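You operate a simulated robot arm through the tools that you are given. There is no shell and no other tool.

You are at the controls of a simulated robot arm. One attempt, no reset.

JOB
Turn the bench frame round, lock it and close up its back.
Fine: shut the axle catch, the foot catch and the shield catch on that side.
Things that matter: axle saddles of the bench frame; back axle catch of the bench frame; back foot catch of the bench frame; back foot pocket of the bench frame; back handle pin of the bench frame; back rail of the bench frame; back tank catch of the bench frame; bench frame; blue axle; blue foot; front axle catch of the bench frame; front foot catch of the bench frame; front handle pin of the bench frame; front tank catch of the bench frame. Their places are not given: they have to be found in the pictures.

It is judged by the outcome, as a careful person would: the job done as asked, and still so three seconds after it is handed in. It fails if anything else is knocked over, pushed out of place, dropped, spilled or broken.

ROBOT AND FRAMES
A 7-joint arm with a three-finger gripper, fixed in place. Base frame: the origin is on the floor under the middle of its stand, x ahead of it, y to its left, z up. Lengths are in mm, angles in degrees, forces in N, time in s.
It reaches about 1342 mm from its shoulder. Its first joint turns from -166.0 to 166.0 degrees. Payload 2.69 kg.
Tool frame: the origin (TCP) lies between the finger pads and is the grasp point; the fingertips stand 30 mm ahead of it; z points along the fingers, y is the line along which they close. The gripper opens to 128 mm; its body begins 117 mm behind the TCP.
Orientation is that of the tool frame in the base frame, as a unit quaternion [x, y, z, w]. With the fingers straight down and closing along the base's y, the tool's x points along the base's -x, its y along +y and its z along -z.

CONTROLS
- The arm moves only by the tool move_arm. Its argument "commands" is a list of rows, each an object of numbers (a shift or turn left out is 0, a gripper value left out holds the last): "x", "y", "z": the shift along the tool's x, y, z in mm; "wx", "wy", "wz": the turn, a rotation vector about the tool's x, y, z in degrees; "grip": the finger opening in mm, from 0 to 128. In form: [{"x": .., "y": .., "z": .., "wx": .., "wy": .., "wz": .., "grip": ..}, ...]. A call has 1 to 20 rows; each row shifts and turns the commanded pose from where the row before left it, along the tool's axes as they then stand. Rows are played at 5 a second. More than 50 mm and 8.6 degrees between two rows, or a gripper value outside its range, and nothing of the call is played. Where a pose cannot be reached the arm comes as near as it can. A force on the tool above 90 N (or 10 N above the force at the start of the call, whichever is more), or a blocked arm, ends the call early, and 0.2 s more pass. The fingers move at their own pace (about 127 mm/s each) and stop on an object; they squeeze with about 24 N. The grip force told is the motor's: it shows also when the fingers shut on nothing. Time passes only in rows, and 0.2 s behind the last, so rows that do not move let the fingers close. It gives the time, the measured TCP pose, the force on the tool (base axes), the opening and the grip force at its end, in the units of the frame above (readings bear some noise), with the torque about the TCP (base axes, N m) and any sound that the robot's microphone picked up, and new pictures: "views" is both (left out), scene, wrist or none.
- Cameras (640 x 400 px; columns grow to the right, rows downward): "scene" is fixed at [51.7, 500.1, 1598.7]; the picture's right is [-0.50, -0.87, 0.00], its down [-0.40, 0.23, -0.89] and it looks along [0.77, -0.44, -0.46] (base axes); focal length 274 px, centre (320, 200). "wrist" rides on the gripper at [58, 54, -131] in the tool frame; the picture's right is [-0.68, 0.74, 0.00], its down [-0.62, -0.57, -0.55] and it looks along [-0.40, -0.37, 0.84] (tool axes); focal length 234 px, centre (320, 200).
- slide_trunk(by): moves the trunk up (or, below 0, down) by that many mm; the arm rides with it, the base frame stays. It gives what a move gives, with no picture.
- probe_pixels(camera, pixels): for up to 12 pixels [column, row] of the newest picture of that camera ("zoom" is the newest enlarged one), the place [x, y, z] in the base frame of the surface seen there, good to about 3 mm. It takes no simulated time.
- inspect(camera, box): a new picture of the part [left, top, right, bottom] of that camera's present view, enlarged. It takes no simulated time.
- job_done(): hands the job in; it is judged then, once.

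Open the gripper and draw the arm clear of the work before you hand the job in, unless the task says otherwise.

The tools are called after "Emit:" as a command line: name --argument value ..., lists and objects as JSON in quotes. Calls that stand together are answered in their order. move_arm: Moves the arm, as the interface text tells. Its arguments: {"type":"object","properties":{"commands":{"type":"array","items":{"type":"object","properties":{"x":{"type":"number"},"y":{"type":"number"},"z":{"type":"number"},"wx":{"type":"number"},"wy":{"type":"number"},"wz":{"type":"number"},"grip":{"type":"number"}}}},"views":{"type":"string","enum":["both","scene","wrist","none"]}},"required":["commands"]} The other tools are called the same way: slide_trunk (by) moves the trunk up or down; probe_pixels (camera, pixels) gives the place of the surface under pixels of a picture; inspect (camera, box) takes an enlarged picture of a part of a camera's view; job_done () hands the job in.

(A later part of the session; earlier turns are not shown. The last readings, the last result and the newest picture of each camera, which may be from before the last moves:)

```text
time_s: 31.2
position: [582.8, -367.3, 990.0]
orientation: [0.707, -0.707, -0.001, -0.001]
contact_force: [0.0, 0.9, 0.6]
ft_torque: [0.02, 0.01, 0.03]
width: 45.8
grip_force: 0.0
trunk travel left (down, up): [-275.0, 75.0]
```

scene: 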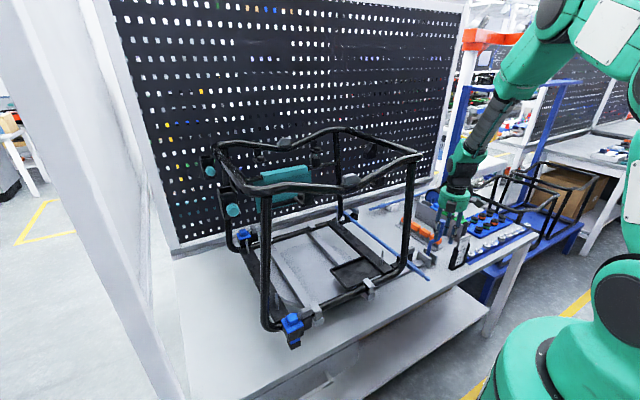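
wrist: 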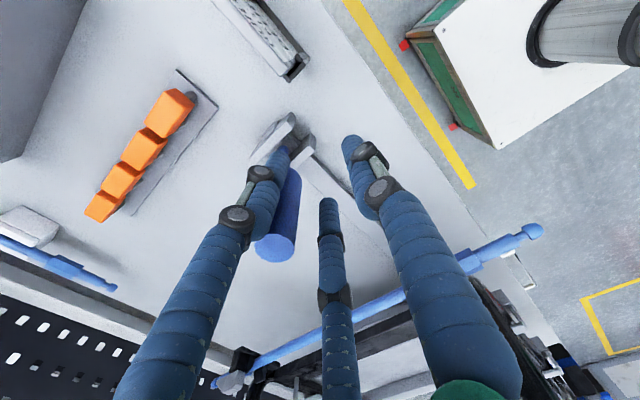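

The handle slipped into the gap between the two paired fingers, so it wasn't pushed. The single finger (on the −x side) can push it toward +x; I'll move +x until it touches and watch the force.

Emit:
move_arm --commands '[{"y": -8}, {"y": -8}, {"y": -8}, {"y": -4}, {"y": -4}, {}]' --views "none"

Emit:
move_arm --commands '[{"y": -3}, {"y": -3}, {"y": -3}, {}]' --views "wrist"

```text
time_s: 32.6
position: [614.3, -366.8, 991.3]
orientation: [0.707, -0.707, 0.0, 0.001]
contact_force: [0.7, 0.0, 0.3]
ft_torque: [0.01, -0.01, -0.03]
width: 45.8
grip_force: 0.0
trunk travel left (down, up): [-275.0, 75.0]
```

```text
time_s: 33.6
position: [623.8, -366.3, 992.1]
orientation: [-0.707, 0.707, 0.001, -0.001]
contact_force: [-1.0, -0.8, -0.5]
ft_torque: [-0.02, -0.01, -0.02]
width: 46.3
grip_force: 0.0
trunk travel left (down, up): [-275.0, 75.0]
```

wrist: 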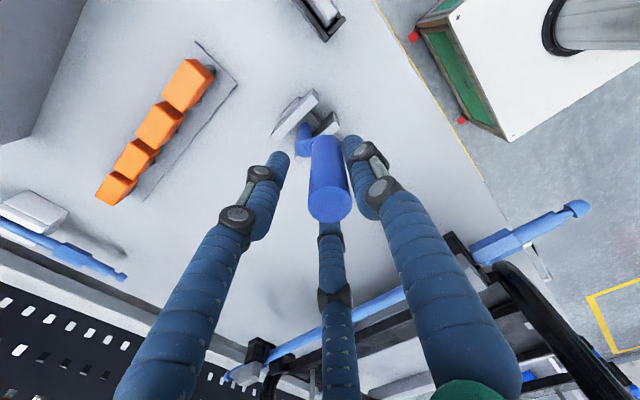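

The handle is just touching the right (single) finger. I'll push further in +x slowly.

Emit:
move_arm --commands '[{"y": -3}, {"y": -3}, {"y": -3}, {}]' --views "none"

Emit:
move_arm --commands '[{"y": -3}, {"y": -3}, {}]' --views "wrist"

```text
time_s: 34.6
position: [631.4, -365.4, 990.8]
orientation: [0.707, -0.707, -0.001, 0.0]
contact_force: [-17.6, 4.4, -6.4]
ft_torque: [0.11, 0.25, -0.16]
width: 56.9
grip_force: 7.5
trunk travel left (down, up): [-275.0, 75.0]
```

```text
time_s: 35.4
position: [635.8, -365.3, 991.6]
orientation: [-0.707, 0.708, 0.003, -0.001]
contact_force: [-31.1, 11.3, -15.0]
ft_torque: [0.33, 0.29, -0.51]
width: 65.4
grip_force: 14.5
trunk travel left (down, up): [-275.0, 75.0]
```

wrist: 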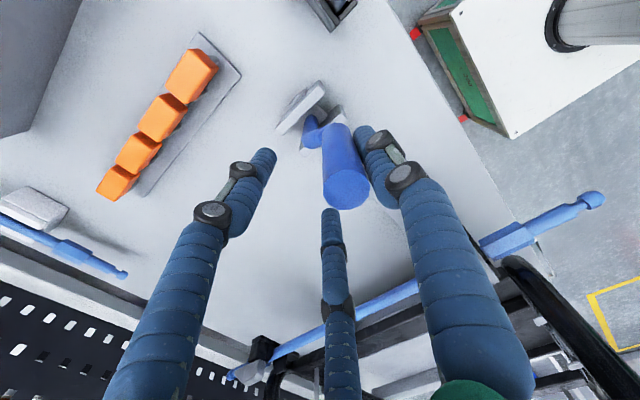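

The lever resists +x at 31 N. I'll probe whether the handle has moved at all.

Emit:
probe_pixels --camera "wrist" --pixels '[[347, 190], [335, 190], [358, 190], [345, 200], [347, 182]]'

```text
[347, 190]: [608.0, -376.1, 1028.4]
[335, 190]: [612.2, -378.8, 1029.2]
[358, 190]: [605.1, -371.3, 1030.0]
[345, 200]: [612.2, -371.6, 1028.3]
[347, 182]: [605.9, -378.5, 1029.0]
```

The handle hasn't moved, so +x is a stop. I'll back off, and probe the paired fingertips to align one of them with the handle for a −x push.

Emit:
move_arm --commands '[{"y": 5}, {"y": 5}, {"y": 5}, {"y": 5}, {}]' --views "wrist"

Emit:
probe_pixels --camera "wrist" --pixels '[[330, 212], [330, 225], [275, 165], [270, 185], [258, 200], [352, 152], [360, 160], [320, 225], [342, 225]]'

```text
time_s: 36.6
position: [619.8, -368.7, 992.2]
orientation: [-0.707, 0.708, -0.001, 0.0]
contact_force: [-0.9, 0.3, 0.0]
ft_torque: [0.01, 0.01, -0.02]
width: 45.7
grip_force: 0.0
trunk travel left (down, up): [-275.0, 75.0]
```

wrist: 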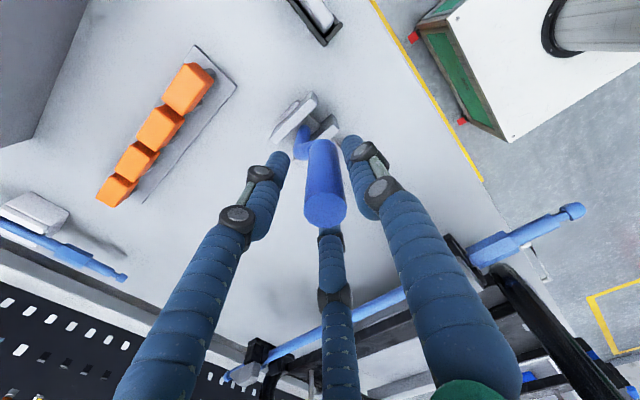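

```text
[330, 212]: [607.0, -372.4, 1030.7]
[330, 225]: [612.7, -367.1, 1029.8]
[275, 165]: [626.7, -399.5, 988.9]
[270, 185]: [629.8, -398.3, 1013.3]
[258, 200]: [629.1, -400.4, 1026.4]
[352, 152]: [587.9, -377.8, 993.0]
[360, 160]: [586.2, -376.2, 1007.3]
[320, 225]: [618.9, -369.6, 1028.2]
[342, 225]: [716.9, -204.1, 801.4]
```

The left paired finger is about 36 mm off the handle's line in −y. I'll centre on the handle, shift +36 mm in y so that finger backs the handle, then push toward −x.

Emit:
move_arm --commands '[{"y": 5}, {"y": 5}, {"x": -12}, {"x": -12}, {"x": -12}, {"y": 4}, {"y": 4}, {}]' --views "wrist"

```text
time_s: 38.4
position: [601.3, -331.6, 991.3]
orientation: [0.708, -0.707, 0.0, 0.0]
contact_force: [1.2, 1.2, 0.6]
ft_torque: [0.0, 0.01, 0.07]
width: 45.4
grip_force: 0.1
trunk travel left (down, up): [-275.0, 75.0]
```

wrist: 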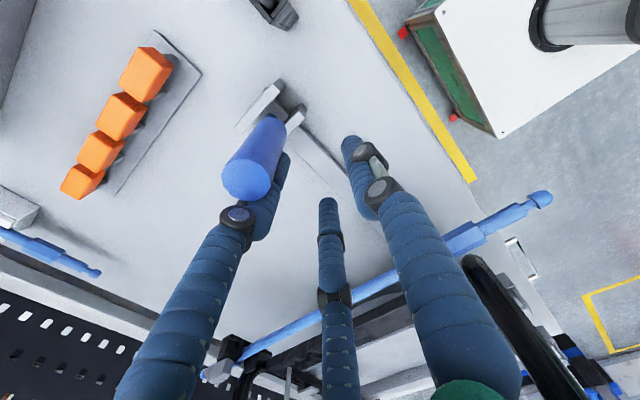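

The handle now sits on the −x side of the left finger. I'll push toward −x in small steps.

Emit:
move_arm --commands '[{"y": 3}, {"y": 3}, {"y": 3}, {}]' --views "none"

Emit:
move_arm --commands '[{"y": 3}, {"y": 3}, {"y": 3}, {}]' --views "wrist"

```text
time_s: 39.4
position: [591.6, -332.6, 991.4]
orientation: [-0.707, 0.707, 0.0, 0.0]
contact_force: [1.2, 2.3, 0.1]
ft_torque: [-0.02, 0.0, 0.08]
width: 45.2
grip_force: 0.0
trunk travel left (down, up): [-275.0, 75.0]
```

```text
time_s: 40.4
position: [581.5, -330.8, 992.4]
orientation: [0.708, -0.706, 0.0, 0.001]
contact_force: [0.1, 0.9, -0.5]
ft_torque: [0.02, 0.0, 0.03]
width: 45.5
grip_force: 0.0
trunk travel left (down, up): [-275.0, 75.0]
```

wrist: 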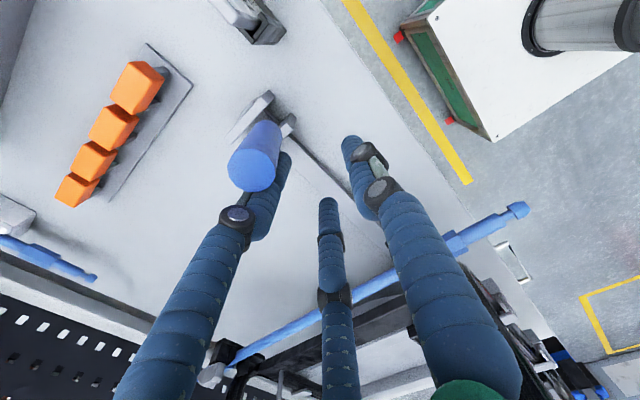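

The handle seems to be moving with the finger at almost no force. I'll verify by probing its top.

Emit:
probe_pixels --camera "wrist" --pixels '[[252, 175], [240, 178], [265, 178], [252, 185], [260, 140], [278, 110]]'

Emit:
move_arm --commands '[{"y": 4}, {"y": 4}, {"y": 4}, {"y": 4}, {}]' --views "wrist"

```text
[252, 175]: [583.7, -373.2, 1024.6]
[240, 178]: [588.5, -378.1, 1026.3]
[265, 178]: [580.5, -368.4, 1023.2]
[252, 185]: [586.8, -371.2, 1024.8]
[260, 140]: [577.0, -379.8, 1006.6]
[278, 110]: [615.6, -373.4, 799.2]
```

```text
time_s: 41.6
position: [566.6, -330.4, 993.0]
orientation: [0.707, -0.707, 0.0, 0.0]
contact_force: [-0.2, 0.2, 0.2]
ft_torque: [-0.01, -0.01, -0.04]
width: 46.3
grip_force: 0.1
trunk travel left (down, up): [-275.0, 75.0]
```

wrist: 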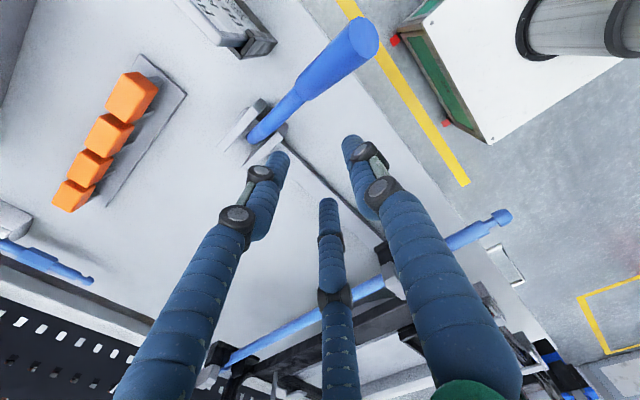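

The lever went over-centre and dropped toward the robot. I'll probe its new position and look at the scene.

Emit:
probe_pixels --camera "wrist" --pixels '[[362, 38], [345, 60], [320, 80], [295, 105], [270, 125], [240, 120], [265, 150]]'

Emit:
move_arm --commands '[{"z": -40}, {"z": -40}, {"z": -40}, {"z": -40}, {"z": -40}, {"z": -40}, {"z": -40}, {"z": -40}, {"z": -40}, {"z": -40}, {"z": -40, "grip": 128}, {}]' --views "both"

```text
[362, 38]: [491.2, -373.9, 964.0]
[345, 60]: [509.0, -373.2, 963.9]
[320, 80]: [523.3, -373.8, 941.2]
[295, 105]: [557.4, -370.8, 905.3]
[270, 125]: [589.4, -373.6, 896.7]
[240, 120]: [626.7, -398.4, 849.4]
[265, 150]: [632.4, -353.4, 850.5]
```

```text
time_s: 44.2
position: [567.5, -329.6, 1429.7]
orientation: [-0.707, 0.707, 0.001, 0.0]
contact_force: [0.0, -0.7, -0.2]
ft_torque: [-0.02, 0.01, -0.01]
width: 128.1
grip_force: 0.1
trunk travel left (down, up): [-275.0, 75.0]
```

scene: 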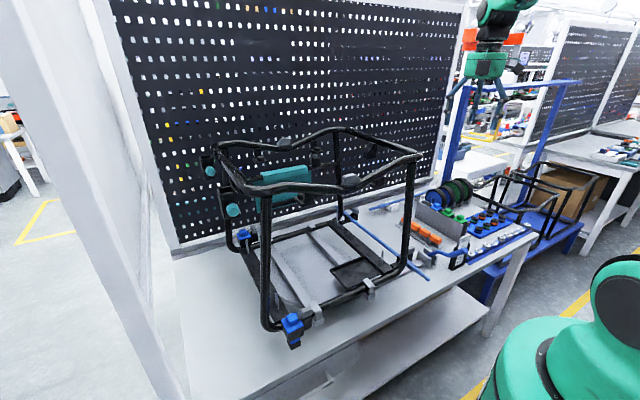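
wrist: 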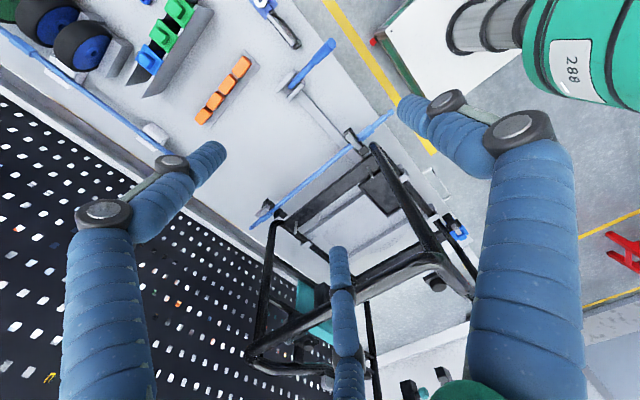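

The lever now leans about 45° toward the robot (handle end at about (491,−374,964)), which should be the released position. I'll go back above the right rail at yaw 0 to try turning again.

Emit:
move_arm --commands '[{"x": -40, "y": -14.6, "z": -5}, {"x": -40, "y": -14.6, "z": -5}, {"x": -40, "y": -14.6, "z": -5}, {"x": -40, "y": -14.6, "z": -5}, {"x": -40, "y": -14.6, "z": -5}, {"wz": 8.2}, {"wz": 8.2}, {"wz": 8.2}, {"wz": 8.2}, {"wz": 8.2}, {"wz": 8.2}, {"wz": 8.2}, {"wz": 8.2}, {"wz": 8.2}, {"wz": 8.2}, {"wz": 8}, {}]' --views "wrist"

```text
time_s: 47.8
position: [638.7, -131.1, 1457.4]
orientation: [0.001, 1.0, 0.0, 0.0]
contact_force: [-0.3, 0.2, -0.4]
ft_torque: [0.05, -0.01, -0.01]
width: 127.8
grip_force: 0.0
trunk travel left (down, up): [-275.0, 75.0]
```

wrist: 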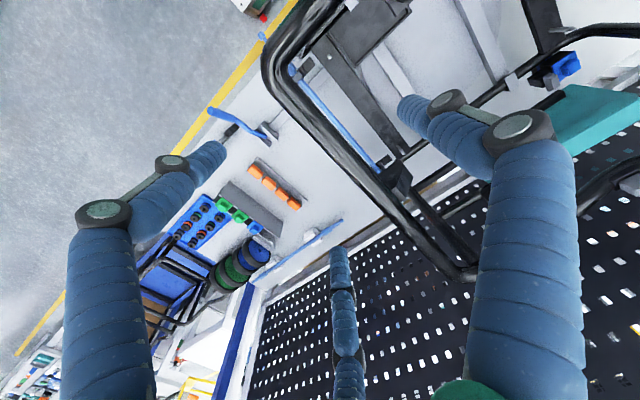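

Before gripping, I'll check in free space that the wrist can reach the −90° yaw needed for a clockwise stroke.

Emit:
move_arm --commands '[{"wz": 8.2}, {"wz": 8.2}, {"wz": 8.2}, {"wz": 8.2}, {"wz": 8.2}, {"wz": 8.2}, {"wz": 8.2}, {"wz": 8.2}, {"wz": 8.2}, {"wz": 8.2}, {"wz": 8.2}, {}]' --views "none"

```text
time_s: 50.4
position: [638.9, -130.6, 1456.8]
orientation: [0.709, 0.706, 0.0, 0.0]
contact_force: [0.0, 0.3, 0.9]
ft_torque: [0.0, -0.01, -0.02]
width: 128.0
grip_force: 0.2
trunk travel left (down, up): [-275.0, 75.0]
```

The −90° yaw is reachable. I'll go back to zero yaw, lower over the rail, and grip it.

Emit:
move_arm --commands '[{"wz": -8.2}, {"wz": -8.2}, {"wz": -8.2}, {"wz": -8.2}, {"wz": -8.2}, {"wz": -8.2}, {"wz": -8.2}, {"wz": -8.2}, {"wz": -8.2}, {"wz": -8.2}, {"wz": -8.2}, {"z": 26}, {"z": 26}, {"z": 26}, {"z": 26}, {"grip": 0}, {}, {}, {}]' --views "none"

```text
time_s: 54.4
position: [640.2, -130.2, 1352.6]
orientation: [0.001, 1.0, 0.0, 0.0]
contact_force: [-0.3, -7.2, -0.5]
ft_torque: [0.0, -0.03, -0.69]
width: 36.4
grip_force: 45.7
trunk travel left (down, up): [-275.0, 75.0]
```

Gripped with little force. Now a gentle clockwise test of 3° along the arc about (750,125).

Emit:
move_arm --commands '[{"x": 3.3, "y": 1.5, "wz": 0.75}, {"x": 3.3, "y": 1.5, "wz": 0.75}, {"x": 6.6, "y": 3.05, "wz": 1.5}, {}]' --views "none"

```text
time_s: 55.4
position: [627.0, -125.3, 1353.4]
orientation: [0.027, 1.0, 0.0, 0.0]
contact_force: [2.8, -1.6, 4.3]
ft_torque: [0.01, -0.03, -0.33]
width: 35.9
grip_force: 44.9
trunk travel left (down, up): [-275.0, 75.0]
```

It turns freely now. I'll continue clockwise in 3° rows and check the readings.

Emit:
move_arm --commands '[{"x": 8.8, "y": 4.1, "wz": 2}, {"x": 13.25, "y": 6.11, "wz": 3}, {"x": 13.25, "y": 6.11, "wz": 3}, {"x": 13.25, "y": 6.11, "wz": 3}, {"x": 13.25, "y": 6.11, "wz": 3}, {"x": 13.25, "y": 6.11, "wz": 3}, {"x": 13.25, "y": 6.11, "wz": 3}, {"x": 13.25, "y": 6.11, "wz": 3}, {"x": 13.25, "y": 6.11, "wz": 3}, {"x": 8.8, "y": 4.1, "wz": 2}, {}]' --views "scene"

```text
time_s: 57.8
position: [526.1, -35.6, 1352.4]
orientation: [0.268, 0.963, -0.001, 0.001]
contact_force: [30.8, 21.6, 14.7]
ft_torque: [0.19, -0.12, 0.3]
width: 36.5
grip_force: 45.0
trunk travel left (down, up): [-275.0, 75.0]
```

scene: 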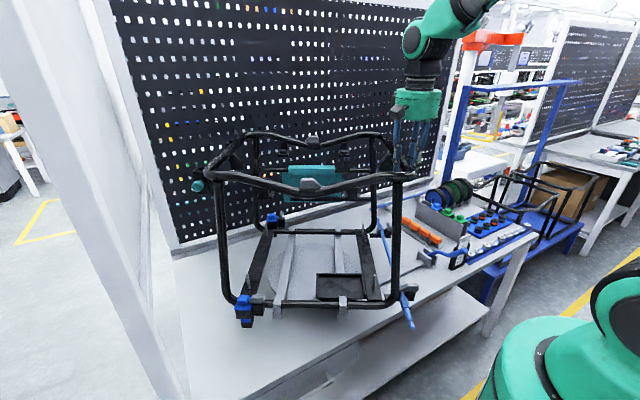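

It has turned about 31° with a radial pull of ~37 N, meaning the true centre is nearer (752,123). I'll ease toward the centre a few mm and continue with a corrected arc.

Emit:
move_arm --commands '[{"x": -1.9, "y": 4.6}, {"x": 8.6, "y": 4.1, "wz": 2}, {"x": 12.83, "y": 6.08, "wz": 3}, {"x": 12.83, "y": 6.08, "wz": 3}, {"x": 12.83, "y": 6.08, "wz": 3}, {"x": 12.83, "y": 6.08, "wz": 3}, {"x": 12.83, "y": 6.08, "wz": 3}, {"x": 12.83, "y": 6.08, "wz": 3}, {"x": 12.83, "y": 6.08, "wz": 3}, {"x": 12.83, "y": 6.08, "wz": 3}, {"x": 12.83, "y": 6.08, "wz": 3}, {}]' --views "scene"

```text
time_s: 60.4
position: [479.4, 93.5, 1352.8]
orientation: [0.5, 0.866, -0.001, 0.0]
contact_force: [-19.1, 6.6, 10.3]
ft_torque: [0.17, 0.2, 2.13]
width: 36.7
grip_force: 45.0
trunk travel left (down, up): [-275.0, 75.0]
```

scene: 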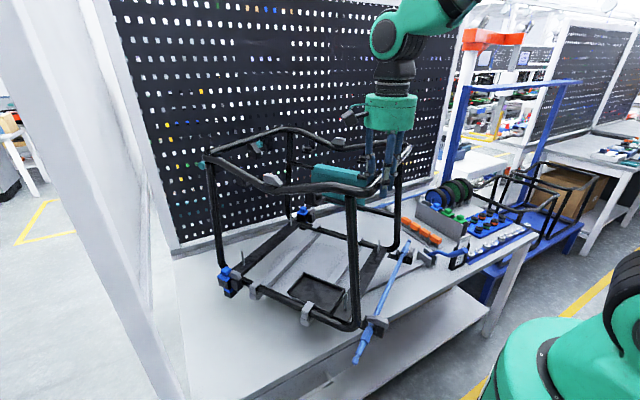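

Now at 60° with modest forces. I'll make a small outward correction and continue to 90°.

Emit:
move_arm --commands '[{"x": 1.0, "y": -2.3}, {"x": 8.6, "y": 4.1, "wz": 2}, {"x": 12.85, "y": 6.08, "wz": 3}, {"x": 12.85, "y": 6.08, "wz": 3}, {"x": 12.85, "y": 6.08, "wz": 3}, {"x": 12.85, "y": 6.08, "wz": 3}, {"x": 12.85, "y": 6.08, "wz": 3}, {"x": 12.85, "y": 6.08, "wz": 3}, {"x": 12.85, "y": 6.08, "wz": 3}, {"x": 12.85, "y": 6.08, "wz": 3}, {"x": 12.85, "y": 6.08, "wz": 3}, {}]' --views "both"

```text
time_s: 63.0
position: [496.7, 230.9, 1353.3]
orientation: [0.701, 0.713, 0.0, 0.0]
contact_force: [-31.0, 21.1, -15.7]
ft_torque: [0.59, 0.32, 1.93]
width: 37.0
grip_force: 44.6
trunk travel left (down, up): [-275.0, 75.0]
```

scene: 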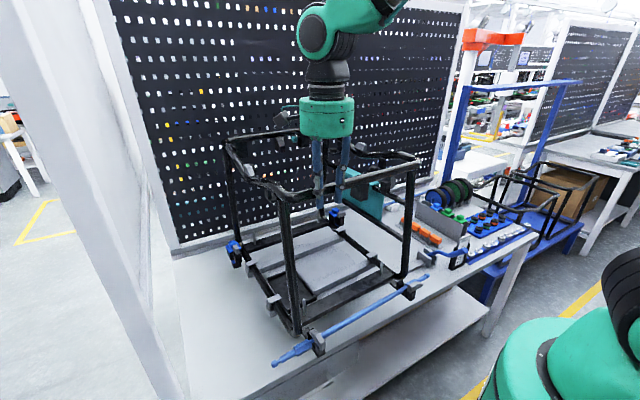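
wrist: 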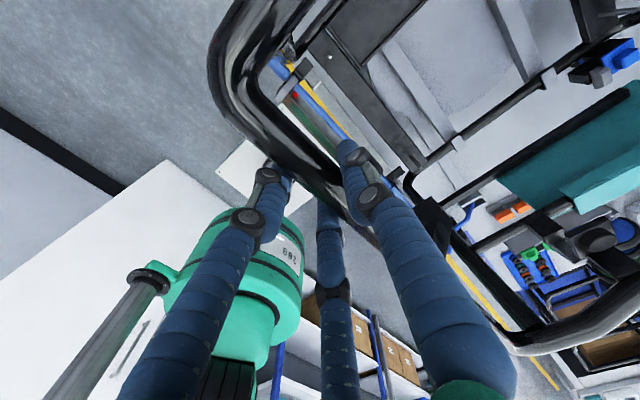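

The frame has turned about 90°. I'll release, lift clear, and swing the wrist the other way (to +90° yaw) for the second stroke.

Emit:
move_arm --commands '[{"grip": 128}, {}, {}, {"z": -35}, {"z": -35}, {"z": -35}, {"z": -35}, {"wz": -8.2}, {"wz": -8.2}, {"wz": -8.2}, {"wz": -8.2}, {"wz": -8.2}, {"wz": -8.2}, {"wz": -8.2}, {"wz": -8.2}, {"wz": -8.2}, {"wz": -8.2}, {"wz": -8.2}, {}]' --views "both"

```text
time_s: 67.0
position: [498.4, 226.7, 1492.7]
orientation: [-0.011, 1.0, 0.0, 0.001]
contact_force: [-0.2, 1.0, 0.1]
ft_torque: [-0.01, 0.01, 0.03]
width: 127.9
grip_force: 0.1
trunk travel left (down, up): [-275.0, 75.0]
```

scene: 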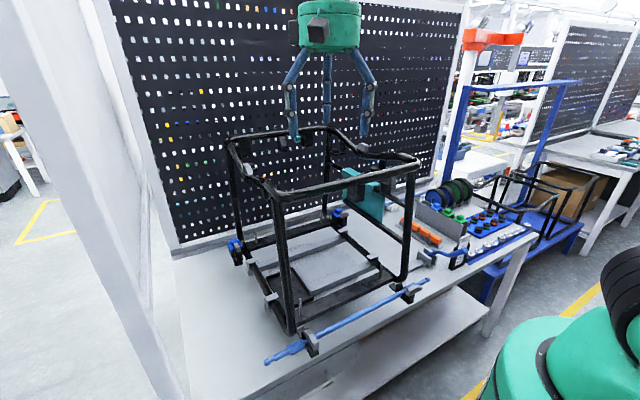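
wrist: 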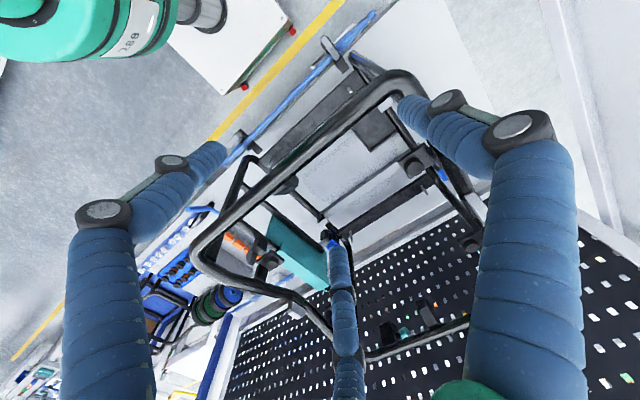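

Now I'll probe the front rail to get the frame's actual angle.

Emit:
probe_pixels --camera "wrist" --pixels '[[368, 93], [345, 110], [322, 128], [300, 147], [280, 165], [260, 184], [240, 204], [220, 224], [290, 190], [280, 178]]'

Emit:
move_arm --commands '[{"wz": -8.2}, {"wz": -8.2}, {"wz": -8.2}, {"wz": -8.2}, {"wz": -8.2}, {"wz": -8.2}, {"wz": -8.2}, {"wz": -8.2}, {"wz": -8.2}, {"wz": -8.2}, {"wz": -7.4}, {"x": 43}, {"x": 43}, {"x": 43}, {"x": 43}, {"x": 40}, {}]' --views "both"

```text
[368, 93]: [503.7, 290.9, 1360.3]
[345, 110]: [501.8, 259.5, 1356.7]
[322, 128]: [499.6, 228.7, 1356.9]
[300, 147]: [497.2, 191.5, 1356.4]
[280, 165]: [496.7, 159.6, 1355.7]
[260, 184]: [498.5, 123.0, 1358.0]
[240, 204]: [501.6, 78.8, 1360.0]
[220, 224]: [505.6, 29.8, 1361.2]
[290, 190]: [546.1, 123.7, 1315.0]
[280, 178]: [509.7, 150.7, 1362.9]
```

```text
time_s: 70.6
position: [498.9, 15.9, 1489.5]
orientation: [0.71, -0.704, 0.001, 0.0]
contact_force: [0.4, -0.4, 1.4]
ft_torque: [-0.04, 0.03, 0.01]
width: 127.9
grip_force: 0.0
trunk travel left (down, up): [-275.0, 75.0]
```

scene: 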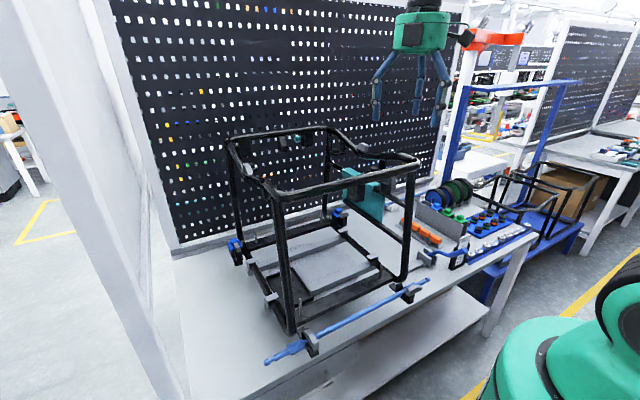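
wrist: 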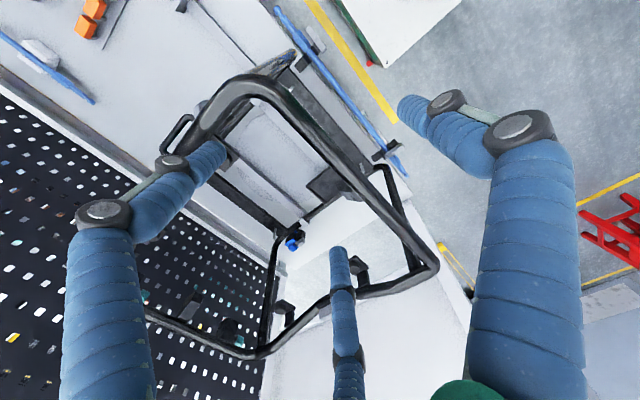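

Rail is at x≈500 along y, so the frame is at about 90°. I'll probe the rail under the gripper to place the second grip.

Emit:
probe_pixels --camera "wrist" --pixels '[[275, 98], [300, 118], [320, 140], [340, 165], [360, 190], [385, 215], [250, 88], [345, 190], [320, 185]]'

Emit:
inspect --camera "wrist" --box '[190, 60, 450, 360]'

```text
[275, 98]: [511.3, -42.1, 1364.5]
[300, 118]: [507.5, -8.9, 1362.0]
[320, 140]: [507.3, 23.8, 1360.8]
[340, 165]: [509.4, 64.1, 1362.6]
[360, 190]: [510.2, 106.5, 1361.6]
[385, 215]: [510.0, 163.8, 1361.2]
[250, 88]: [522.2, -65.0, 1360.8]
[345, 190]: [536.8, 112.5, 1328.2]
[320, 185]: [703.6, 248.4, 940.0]
```

```text
1.33 times, centred on (320, 210) of wrist
```

zoom: 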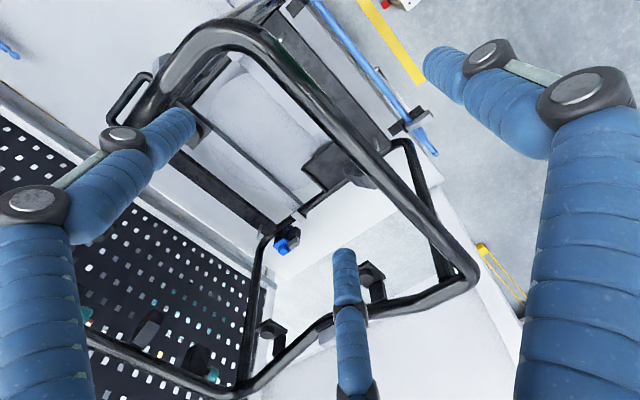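

Rail axis is about x≈505 here. I'll centre on it, lower, and grip.

Emit:
move_arm --commands '[{"y": -4}, {"z": 34}, {"z": 34}, {"z": 34}, {"z": 34}, {"grip": 0}, {}, {}, {}]' --views "none"

```text
time_s: 72.6
position: [514.1, 17.7, 1356.7]
orientation: [0.711, -0.703, 0.003, -0.003]
contact_force: [66.0, 27.2, 14.0]
ft_torque: [0.41, -0.58, -0.74]
width: 47.8
grip_force: 23.6
trunk travel left (down, up): [-275.0, 75.0]
```

The tool was pulled +x by 66 N while closing (width still 48). I'll pause and look before doing anything.

Emit:
move_arm --commands '[{}]' --views "both"

```text
time_s: 73.0
position: [515.1, 17.8, 1356.3]
orientation: [0.71, -0.704, 0.004, -0.003]
contact_force: [66.9, 24.6, 16.5]
ft_torque: [0.34, -0.61, -0.7]
width: 47.1
grip_force: 23.9
trunk travel left (down, up): [-275.0, 75.0]
```

scene: 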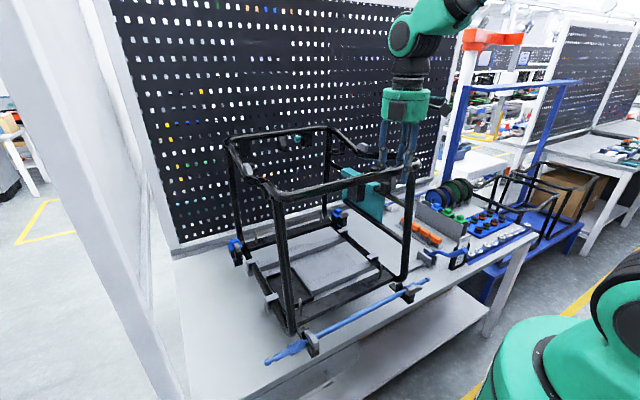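
wrist: 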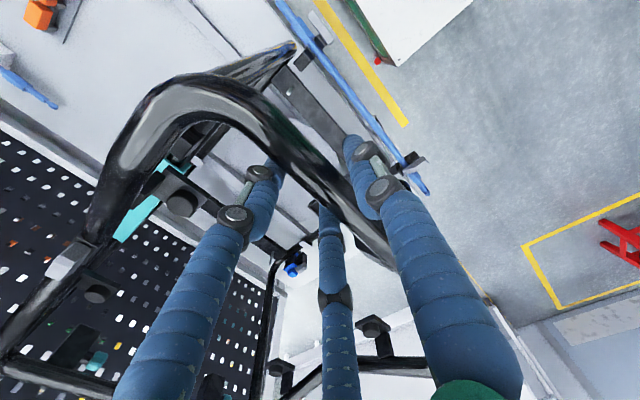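

This matches the earlier offset: when gripped, the rail sits about 11 mm toward the single finger from the TCP. I'll shift the command +13 mm in x to relax, letting the grip complete.

Emit:
move_arm --commands '[{"y": -5}, {"y": -5}, {"y": -4}, {}, {}]' --views "none"

```text
time_s: 74.2
position: [517.9, 15.8, 1354.5]
orientation: [0.711, -0.703, -0.001, 0.002]
contact_force: [0.3, 5.7, 2.5]
ft_torque: [-0.59, 0.13, 0.5]
width: 36.2
grip_force: 44.8
trunk travel left (down, up): [-275.0, 75.0]
```

Now a clean grip (TCP (517.9,15.8), near-zero force). I'll continue clockwise in 3° rows for another 30°.

Emit:
move_arm --commands '[{"x": -4.1, "y": 1.7, "wz": 1}, {"x": -8.3, "y": 3.4, "wz": 2}, {"x": -12.44, "y": 5.17, "wz": 3}, {"x": -12.44, "y": 5.17, "wz": 3}, {"x": -12.44, "y": 5.17, "wz": 3}, {"x": -12.44, "y": 5.17, "wz": 3}, {"x": -12.44, "y": 5.17, "wz": 3}, {"x": -12.44, "y": 5.17, "wz": 3}, {"x": -12.44, "y": 5.17, "wz": 3}, {"x": -12.44, "y": 5.17, "wz": 3}, {"x": -12.44, "y": 5.17, "wz": 3}, {}]' --views "none"

```text
time_s: 75.4
position: [511.3, 58.9, 1357.0]
orientation: [-0.635, 0.772, -0.006, 0.004]
contact_force: [33.7, -24.1, -18.6]
ft_torque: [-1.2, -0.33, 1.79]
width: 40.1
grip_force: 44.9
trunk travel left (down, up): [-275.0, 75.0]
stopped in row 6: the force on the tool passed its limit at 116 N (the readings are from after the stop); the commanded pose is now the measured one
```

Motion stopped with a 116 N spike after about 12°. I'll look at what's blocking.

Emit:
move_arm --commands '[{}]' --views "both"

Emit:
inspect --camera "scene" --box '[200, 110, 440, 370]'

```text
time_s: 75.8
position: [511.5, 58.8, 1357.8]
orientation: [-0.636, 0.772, -0.005, 0.004]
contact_force: [46.6, -38.6, -25.0]
ft_torque: [-0.66, -0.51, 2.32]
width: 39.9
grip_force: 44.9
trunk travel left (down, up): [-275.0, 75.0]
```

scene: 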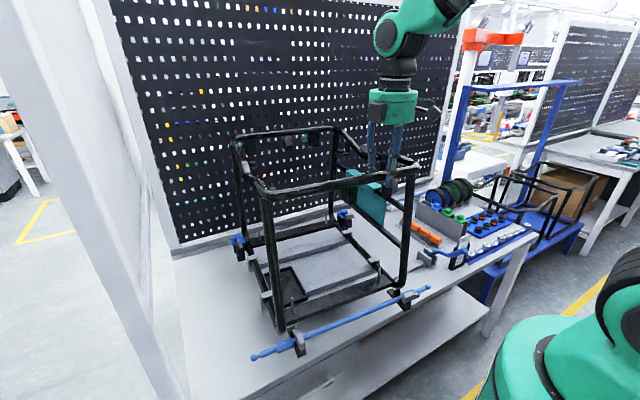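
wrist: 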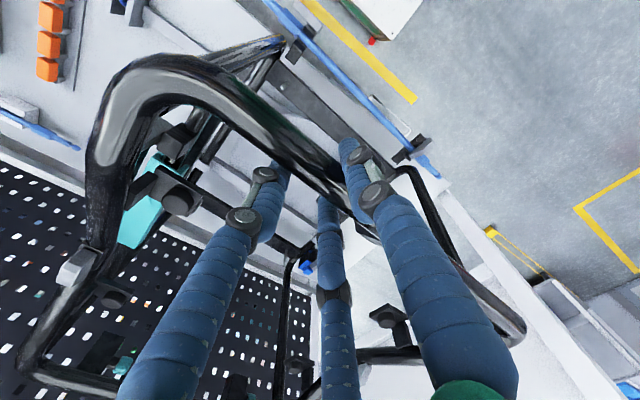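

```text
1.54 times, centred on (320, 240) of scene
```

zoom: 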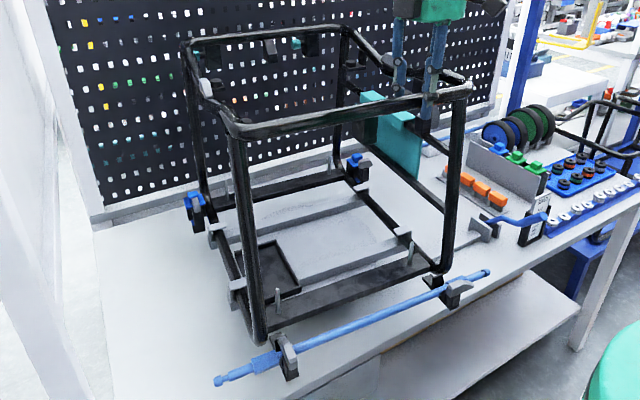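

The axle's right end is now near scene (430,289) and the lever handle near (457,253). I'll probe those and zoom in to look for contact anywhere along the sweep.

Emit:
inspect --camera "scene" --box '[380, 220, 500, 310]'

Emit:
probe_pixels --camera "scene" --pixels '[[428, 289], [420, 294], [456, 251], [440, 254], [427, 258], [253, 357], [272, 349], [375, 190], [365, 205], [382, 205], [376, 222], [290, 342]]'

Emit:
inspect --camera "scene" --box '[320, 140, 440, 240]'

Emit:
inspect --camera "scene" --box '[210, 110, 340, 210]'

```text
4.44 times, centred on (440, 265) of scene
```

zoom: 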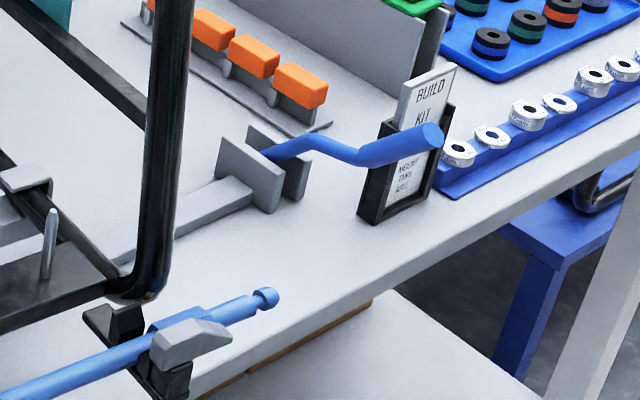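

```text
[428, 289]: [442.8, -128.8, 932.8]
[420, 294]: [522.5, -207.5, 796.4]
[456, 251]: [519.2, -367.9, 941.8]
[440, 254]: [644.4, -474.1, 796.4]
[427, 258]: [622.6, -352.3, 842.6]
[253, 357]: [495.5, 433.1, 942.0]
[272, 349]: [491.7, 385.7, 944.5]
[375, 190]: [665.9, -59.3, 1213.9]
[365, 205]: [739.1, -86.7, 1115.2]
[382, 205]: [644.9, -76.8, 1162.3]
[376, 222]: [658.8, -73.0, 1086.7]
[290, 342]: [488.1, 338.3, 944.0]
```

```text
4.00 times, centred on (380, 190) of scene
```

zoom: 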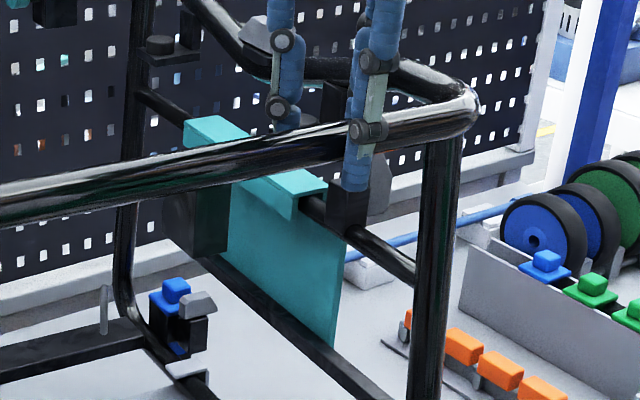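

```text
4.00 times, centred on (275, 160) of scene
```

zoom: 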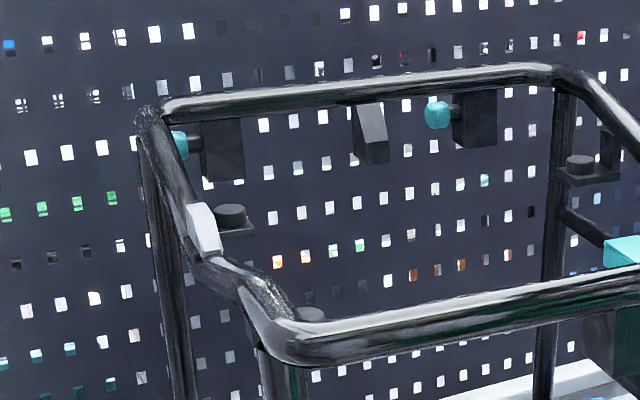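

The axle direction shows the frame is only at about 95° while the gripper twisted 12°, so the frame itself met resistance. I'll release, lift off, and look at the frame from above for the obstruction.

Emit:
move_arm --commands '[{"grip": 128}, {}, {}, {"z": -35}, {"z": -35}, {"z": -35}, {"z": -35}, {}]' --views "both"

Emit:
inspect --camera "scene" --box '[200, 110, 440, 370]'

Emit:
probe_pixels --camera "scene" --pixels '[[428, 289], [253, 357], [255, 357], [426, 289]]'

```text
time_s: 77.6
position: [506.5, 60.0, 1500.4]
orientation: [-0.635, 0.773, -0.005, 0.004]
contact_force: [0.2, -0.1, -0.1]
ft_torque: [0.02, 0.02, -0.02]
width: 128.1
grip_force: 0.0
trunk travel left (down, up): [-275.0, 75.0]
```

scene: 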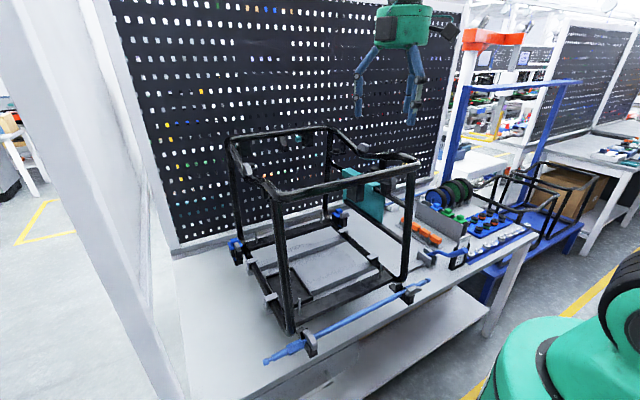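
wrist: 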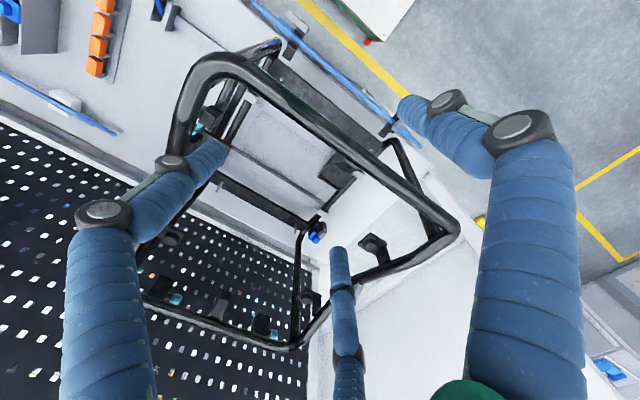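

```text
1.54 times, centred on (320, 240) of scene
```

zoom: 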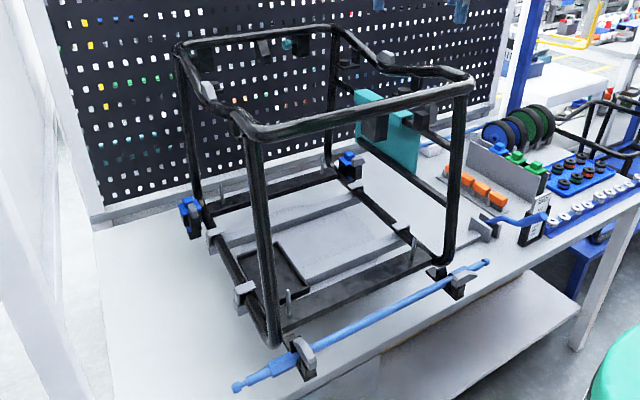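

```text
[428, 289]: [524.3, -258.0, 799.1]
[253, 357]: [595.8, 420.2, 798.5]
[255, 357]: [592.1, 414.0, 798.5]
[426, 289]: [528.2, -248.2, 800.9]
```

The frame sprang back to about 90° when released, like being against a stop or a lock. I'll measure the exact frame angle via the axle ends, and re-check the lock lever.

Emit:
inspect --camera "scene" --box '[250, 260, 440, 380]'

Emit:
probe_pixels --camera "zoom" --pixels '[[50, 338], [60, 336], [590, 72], [585, 75], [300, 232], [200, 270], [450, 155]]'

Emit:
inspect --camera "scene" --box '[400, 210, 500, 290]'

```text
3.33 times, centred on (345, 320) of scene
```

zoom: 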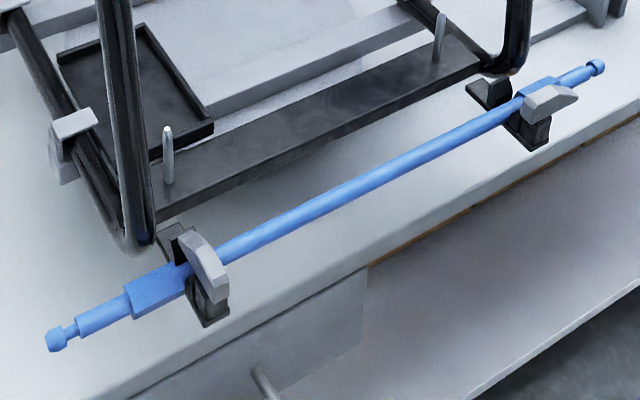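

```text
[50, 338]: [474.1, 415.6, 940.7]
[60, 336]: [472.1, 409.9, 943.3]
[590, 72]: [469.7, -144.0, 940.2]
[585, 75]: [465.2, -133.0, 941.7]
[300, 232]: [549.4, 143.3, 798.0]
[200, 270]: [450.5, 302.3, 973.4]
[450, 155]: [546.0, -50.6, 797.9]
```

```text
5.00 times, centred on (450, 250) of scene
```

zoom: 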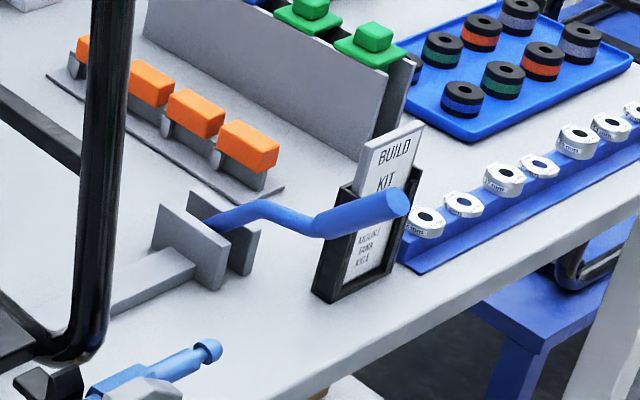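

The axle shows the frame at 90.4°, so it's held there. I'll re-grip at the same spot and test whether it moves freely counter-clockwise — that tells a hard stop from a lock.

Emit:
move_arm --commands '[{"wz": -5.9}, {"wz": -5.9}, {"x": 22, "y": -5.5}, {"x": 22, "y": -5.5}, {"z": 36}, {"z": 36}, {"z": 36}, {"z": 36}, {"grip": 0}, {}, {}, {}, {}]' --views "none"

Emit:
move_arm --commands '[{"x": 4.1, "y": -1.7, "wz": -1}, {"x": 8.3, "y": -3.4, "wz": -2}, {"x": 8.3, "y": -3.4, "wz": -2}, {}]' --views "none"

```text
time_s: 80.4
position: [516.6, 16.1, 1356.2]
orientation: [0.711, -0.703, 0.004, -0.004]
contact_force: [-9.0, -7.2, -5.7]
ft_torque: [-0.15, 0.04, -0.95]
width: 36.4
grip_force: 45.3
trunk travel left (down, up): [-275.0, 75.0]
```

```text
time_s: 81.4
position: [527.5, -3.9, 1355.9]
orientation: [0.742, -0.671, 0.006, -0.004]
contact_force: [-5.3, -9.8, 5.1]
ft_torque: [0.15, 0.04, -1.7]
width: 36.5
grip_force: 45.1
trunk travel left (down, up): [-275.0, 75.0]
```

Counter-clockwise it's free, so there is a hard stop at 90° clockwise and the frame must be turned counter-clockwise instead. I'll release, lift, and re-yaw to about −85° to grip the rail's left part for a long counter-clockwise stroke.

Emit:
move_arm --commands '[{"grip": 128}, {}, {}, {"z": -35}, {"z": -35}, {"z": -35}, {"z": -35}, {"wz": 8.2}, {"wz": 8.2}, {"wz": 8.2}, {"wz": 8.2}, {"wz": 8.2}, {"wz": 8.2}, {"wz": 8.2}, {"wz": 8.2}, {"wz": 8.2}, {"wz": 8.2}, {"wz": 8.2}]' --views "none"

Emit:
move_arm --commands '[{"wz": 8.2}, {"wz": 8.2}, {"wz": 8.2}, {"wz": 8.2}, {"wz": 8.2}, {"wz": 8.2}, {"wz": 8.2}, {"wz": 8.2}, {"wz": 8.2}, {"wz": 8.2}, {"wz": 8.2}, {"x": 43.8, "y": -3.9}, {"x": 43.8, "y": -3.9}, {"x": 43.8, "y": -3.9}, {"x": 43.8, "y": -3.9}, {"x": 43.8, "y": -3.9}, {}]' --views "both"

```text
time_s: 85.2
position: [524.4, -1.0, 1495.8]
orientation: [-0.046, 0.999, -0.001, 0.006]
contact_force: [-0.7, -0.3, -0.7]
ft_torque: [-0.01, -0.02, -0.01]
width: 127.7
grip_force: 0.1
trunk travel left (down, up): [-275.0, 75.0]
```

```text
time_s: 88.8
position: [485.4, 214.7, 1495.0]
orientation: [0.674, 0.738, 0.003, 0.005]
contact_force: [-0.2, 0.1, -0.3]
ft_torque: [-0.01, -0.03, 0.02]
width: 128.0
grip_force: 0.0
trunk travel left (down, up): [-275.0, 75.0]
```

scene: 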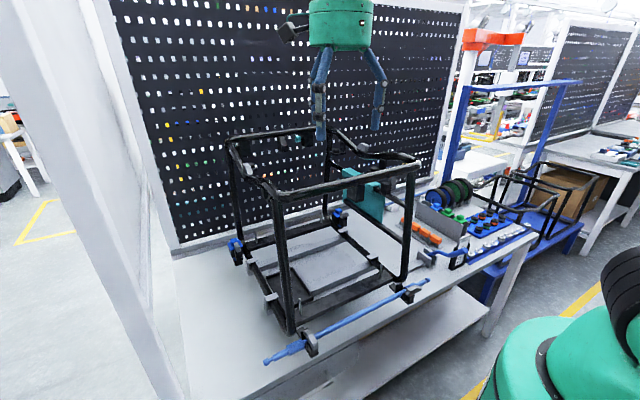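
wrist: 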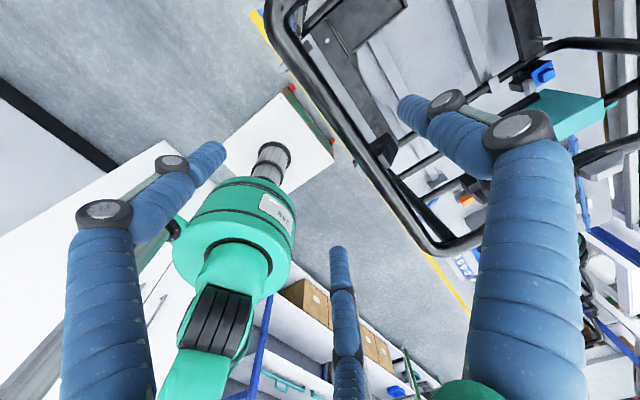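

The scene looks identical to the 90° state. I'll re-probe the axle ends to see whether my 5° nudge actually moved the frame.

Emit:
inspect --camera "scene" --box '[250, 260, 440, 380]'

Emit:
probe_pixels --camera "zoom" --pixels '[[50, 338], [60, 336], [590, 72], [585, 75], [595, 68]]'

```text
3.33 times, centred on (345, 320) of scene
```

zoom: 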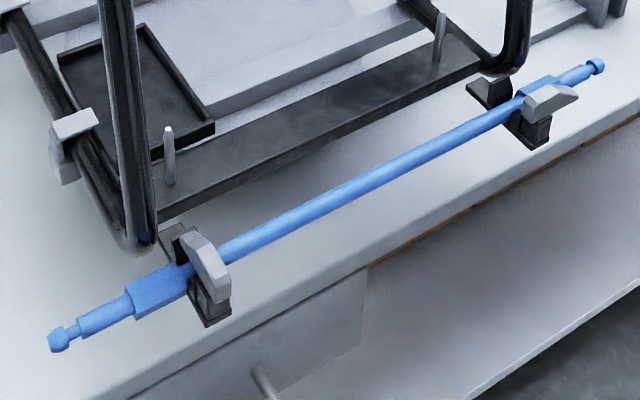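

```text
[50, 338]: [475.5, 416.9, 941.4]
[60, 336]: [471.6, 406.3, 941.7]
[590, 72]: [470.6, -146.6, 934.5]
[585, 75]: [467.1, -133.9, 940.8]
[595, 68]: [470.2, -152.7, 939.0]
```

The frame is still at 90.4°, so it settled back after release. I'll grip at the stroke-1 spot again (−90° yaw) and pull counter-clockwise gradually while watching forces.

Emit:
move_arm --commands '[{"wz": 5.4}, {"x": 17.3, "y": 11.6}, {"z": 35}, {"z": 35}, {"z": 35}, {"z": 36}, {"grip": 0}, {}, {}, {}, {}]' --views "none"

Emit:
move_arm --commands '[{"x": -4.3, "y": -2.0, "wz": -1}, {"x": -8.6, "y": -4.1, "wz": -2}, {"x": -12.85, "y": -5.4, "wz": -3}, {"x": -12.85, "y": -5.4, "wz": -3}, {"x": -12.85, "y": -5.4, "wz": -3}, {}]' --views "scene"

```text
time_s: 91.2
position: [503.0, 231.6, 1353.3]
orientation: [0.707, 0.707, 0.004, 0.005]
contact_force: [28.7, -10.7, -0.3]
ft_torque: [-0.33, -0.16, 0.26]
width: 36.1
grip_force: 44.8
trunk travel left (down, up): [-275.0, 75.0]
```

```text
time_s: 92.6
position: [487.0, 178.0, 1353.0]
orientation: [0.63, 0.776, 0.004, 0.004]
contact_force: [60.4, -15.0, 2.8]
ft_torque: [-0.27, -0.2, -1.11]
width: 36.7
grip_force: 45.0
trunk travel left (down, up): [-275.0, 75.0]
```

scene: 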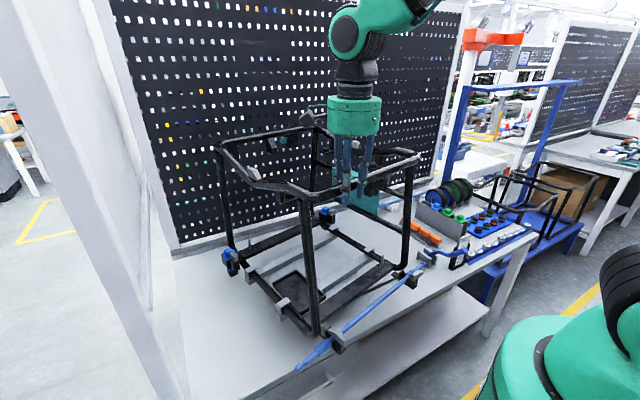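

The frame is turning counter-clockwise; the ~60 N is mostly radial, so I'll move ~9 mm toward the centre and continue with a tighter arc.

Emit:
move_arm --commands '[{"x": -3.9, "y": 8.9}, {"x": -12.63, "y": -5.11, "wz": -3}, {"x": -12.63, "y": -5.11, "wz": -3}, {"x": -12.63, "y": -5.11, "wz": -3}, {"x": -12.63, "y": -5.11, "wz": -3}, {"x": -12.63, "y": -5.11, "wz": -3}, {"x": -12.63, "y": -5.11, "wz": -3}, {}]' --views "none"

```text
time_s: 94.4
position: [482.9, 94.6, 1352.0]
orientation: [0.501, 0.865, 0.002, 0.006]
contact_force: [-37.4, -13.9, -5.2]
ft_torque: [-0.01, 0.31, -2.51]
width: 36.7
grip_force: 45.0
trunk travel left (down, up): [-275.0, 75.0]
```

Now it overshot inward. Using the measured path, the centre is about (750.5,124.5). I'll correct the command outward and continue 30° with the refined arc.

Emit:
move_arm --commands '[{"x": 1.1, "y": -6.5}, {"x": -13.06, "y": -5.31, "wz": -3}, {"x": -13.06, "y": -5.31, "wz": -3}, {"x": -13.06, "y": -5.31, "wz": -3}, {"x": -13.06, "y": -5.31, "wz": -3}, {"x": -13.06, "y": -5.31, "wz": -3}, {"x": -13.06, "y": -5.31, "wz": -3}, {"x": -13.06, "y": -5.31, "wz": -3}, {"x": -13.06, "y": -5.31, "wz": -3}, {"x": -13.06, "y": -5.31, "wz": -3}, {"x": -13.06, "y": -5.31, "wz": -3}, {}]' --views "none"

```text
time_s: 97.0
position: [532.0, -35.1, 1352.7]
orientation: [0.26, 0.966, 0.001, 0.006]
contact_force: [13.7, -0.4, -29.8]
ft_torque: [-0.17, 0.24, -2.08]
width: 37.0
grip_force: 44.8
trunk travel left (down, up): [-275.0, 75.0]
```

At −30° with small in-plane force; a slight downward force shows the command is a bit high. I'll trim and continue to 0°.

Emit:
move_arm --commands '[{"x": -2, "y": 1.1, "z": 4}, {"x": -13.1, "y": -5.4, "wz": -3}, {"x": -13.1, "y": -5.4, "wz": -3}, {"x": -13.1, "y": -5.4, "wz": -3}, {"x": -13.1, "y": -5.4, "wz": -3}, {"x": -13.1, "y": -5.4, "wz": -3}, {"x": -13.1, "y": -5.4, "wz": -3}, {"x": -13.1, "y": -5.4, "wz": -3}, {"x": -13.1, "y": -5.4, "wz": -3}, {"x": -13.1, "y": -5.4, "wz": -3}, {"x": -13.1, "y": -5.4, "wz": -3}, {}]' --views "scene"

```text
time_s: 99.6
position: [640.9, -127.1, 1353.5]
orientation: [0.001, 1.0, -0.001, 0.007]
contact_force: [-1.9, -32.2, 15.4]
ft_torque: [-0.31, -0.66, -2.62]
width: 37.1
grip_force: 45.4
trunk travel left (down, up): [-275.0, 75.0]
```

scene: 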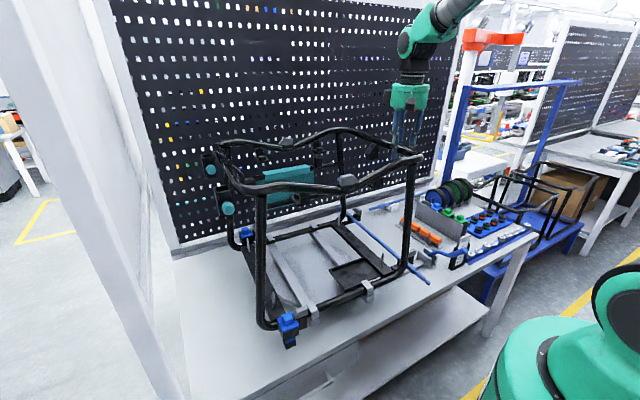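

Back at 0°. I'll trim the radial force and carefully continue counter-clockwise past zero, checking that there's no stop.

Emit:
move_arm --commands '[{"y": -5, "z": -2}, {"x": -13.1, "y": -5.6, "wz": -3}, {"x": -13.1, "y": -5.6, "wz": -3}, {"x": -13.1, "y": -5.6, "wz": -3}, {}]' --views "none"

```text
time_s: 100.8
position: [681.7, -143.2, 1352.7]
orientation: [-0.077, 0.997, -0.001, 0.006]
contact_force: [8.6, 17.3, -1.7]
ft_torque: [0.08, -0.13, -1.44]
width: 37.3
grip_force: 44.8
trunk travel left (down, up): [-275.0, 75.0]
```

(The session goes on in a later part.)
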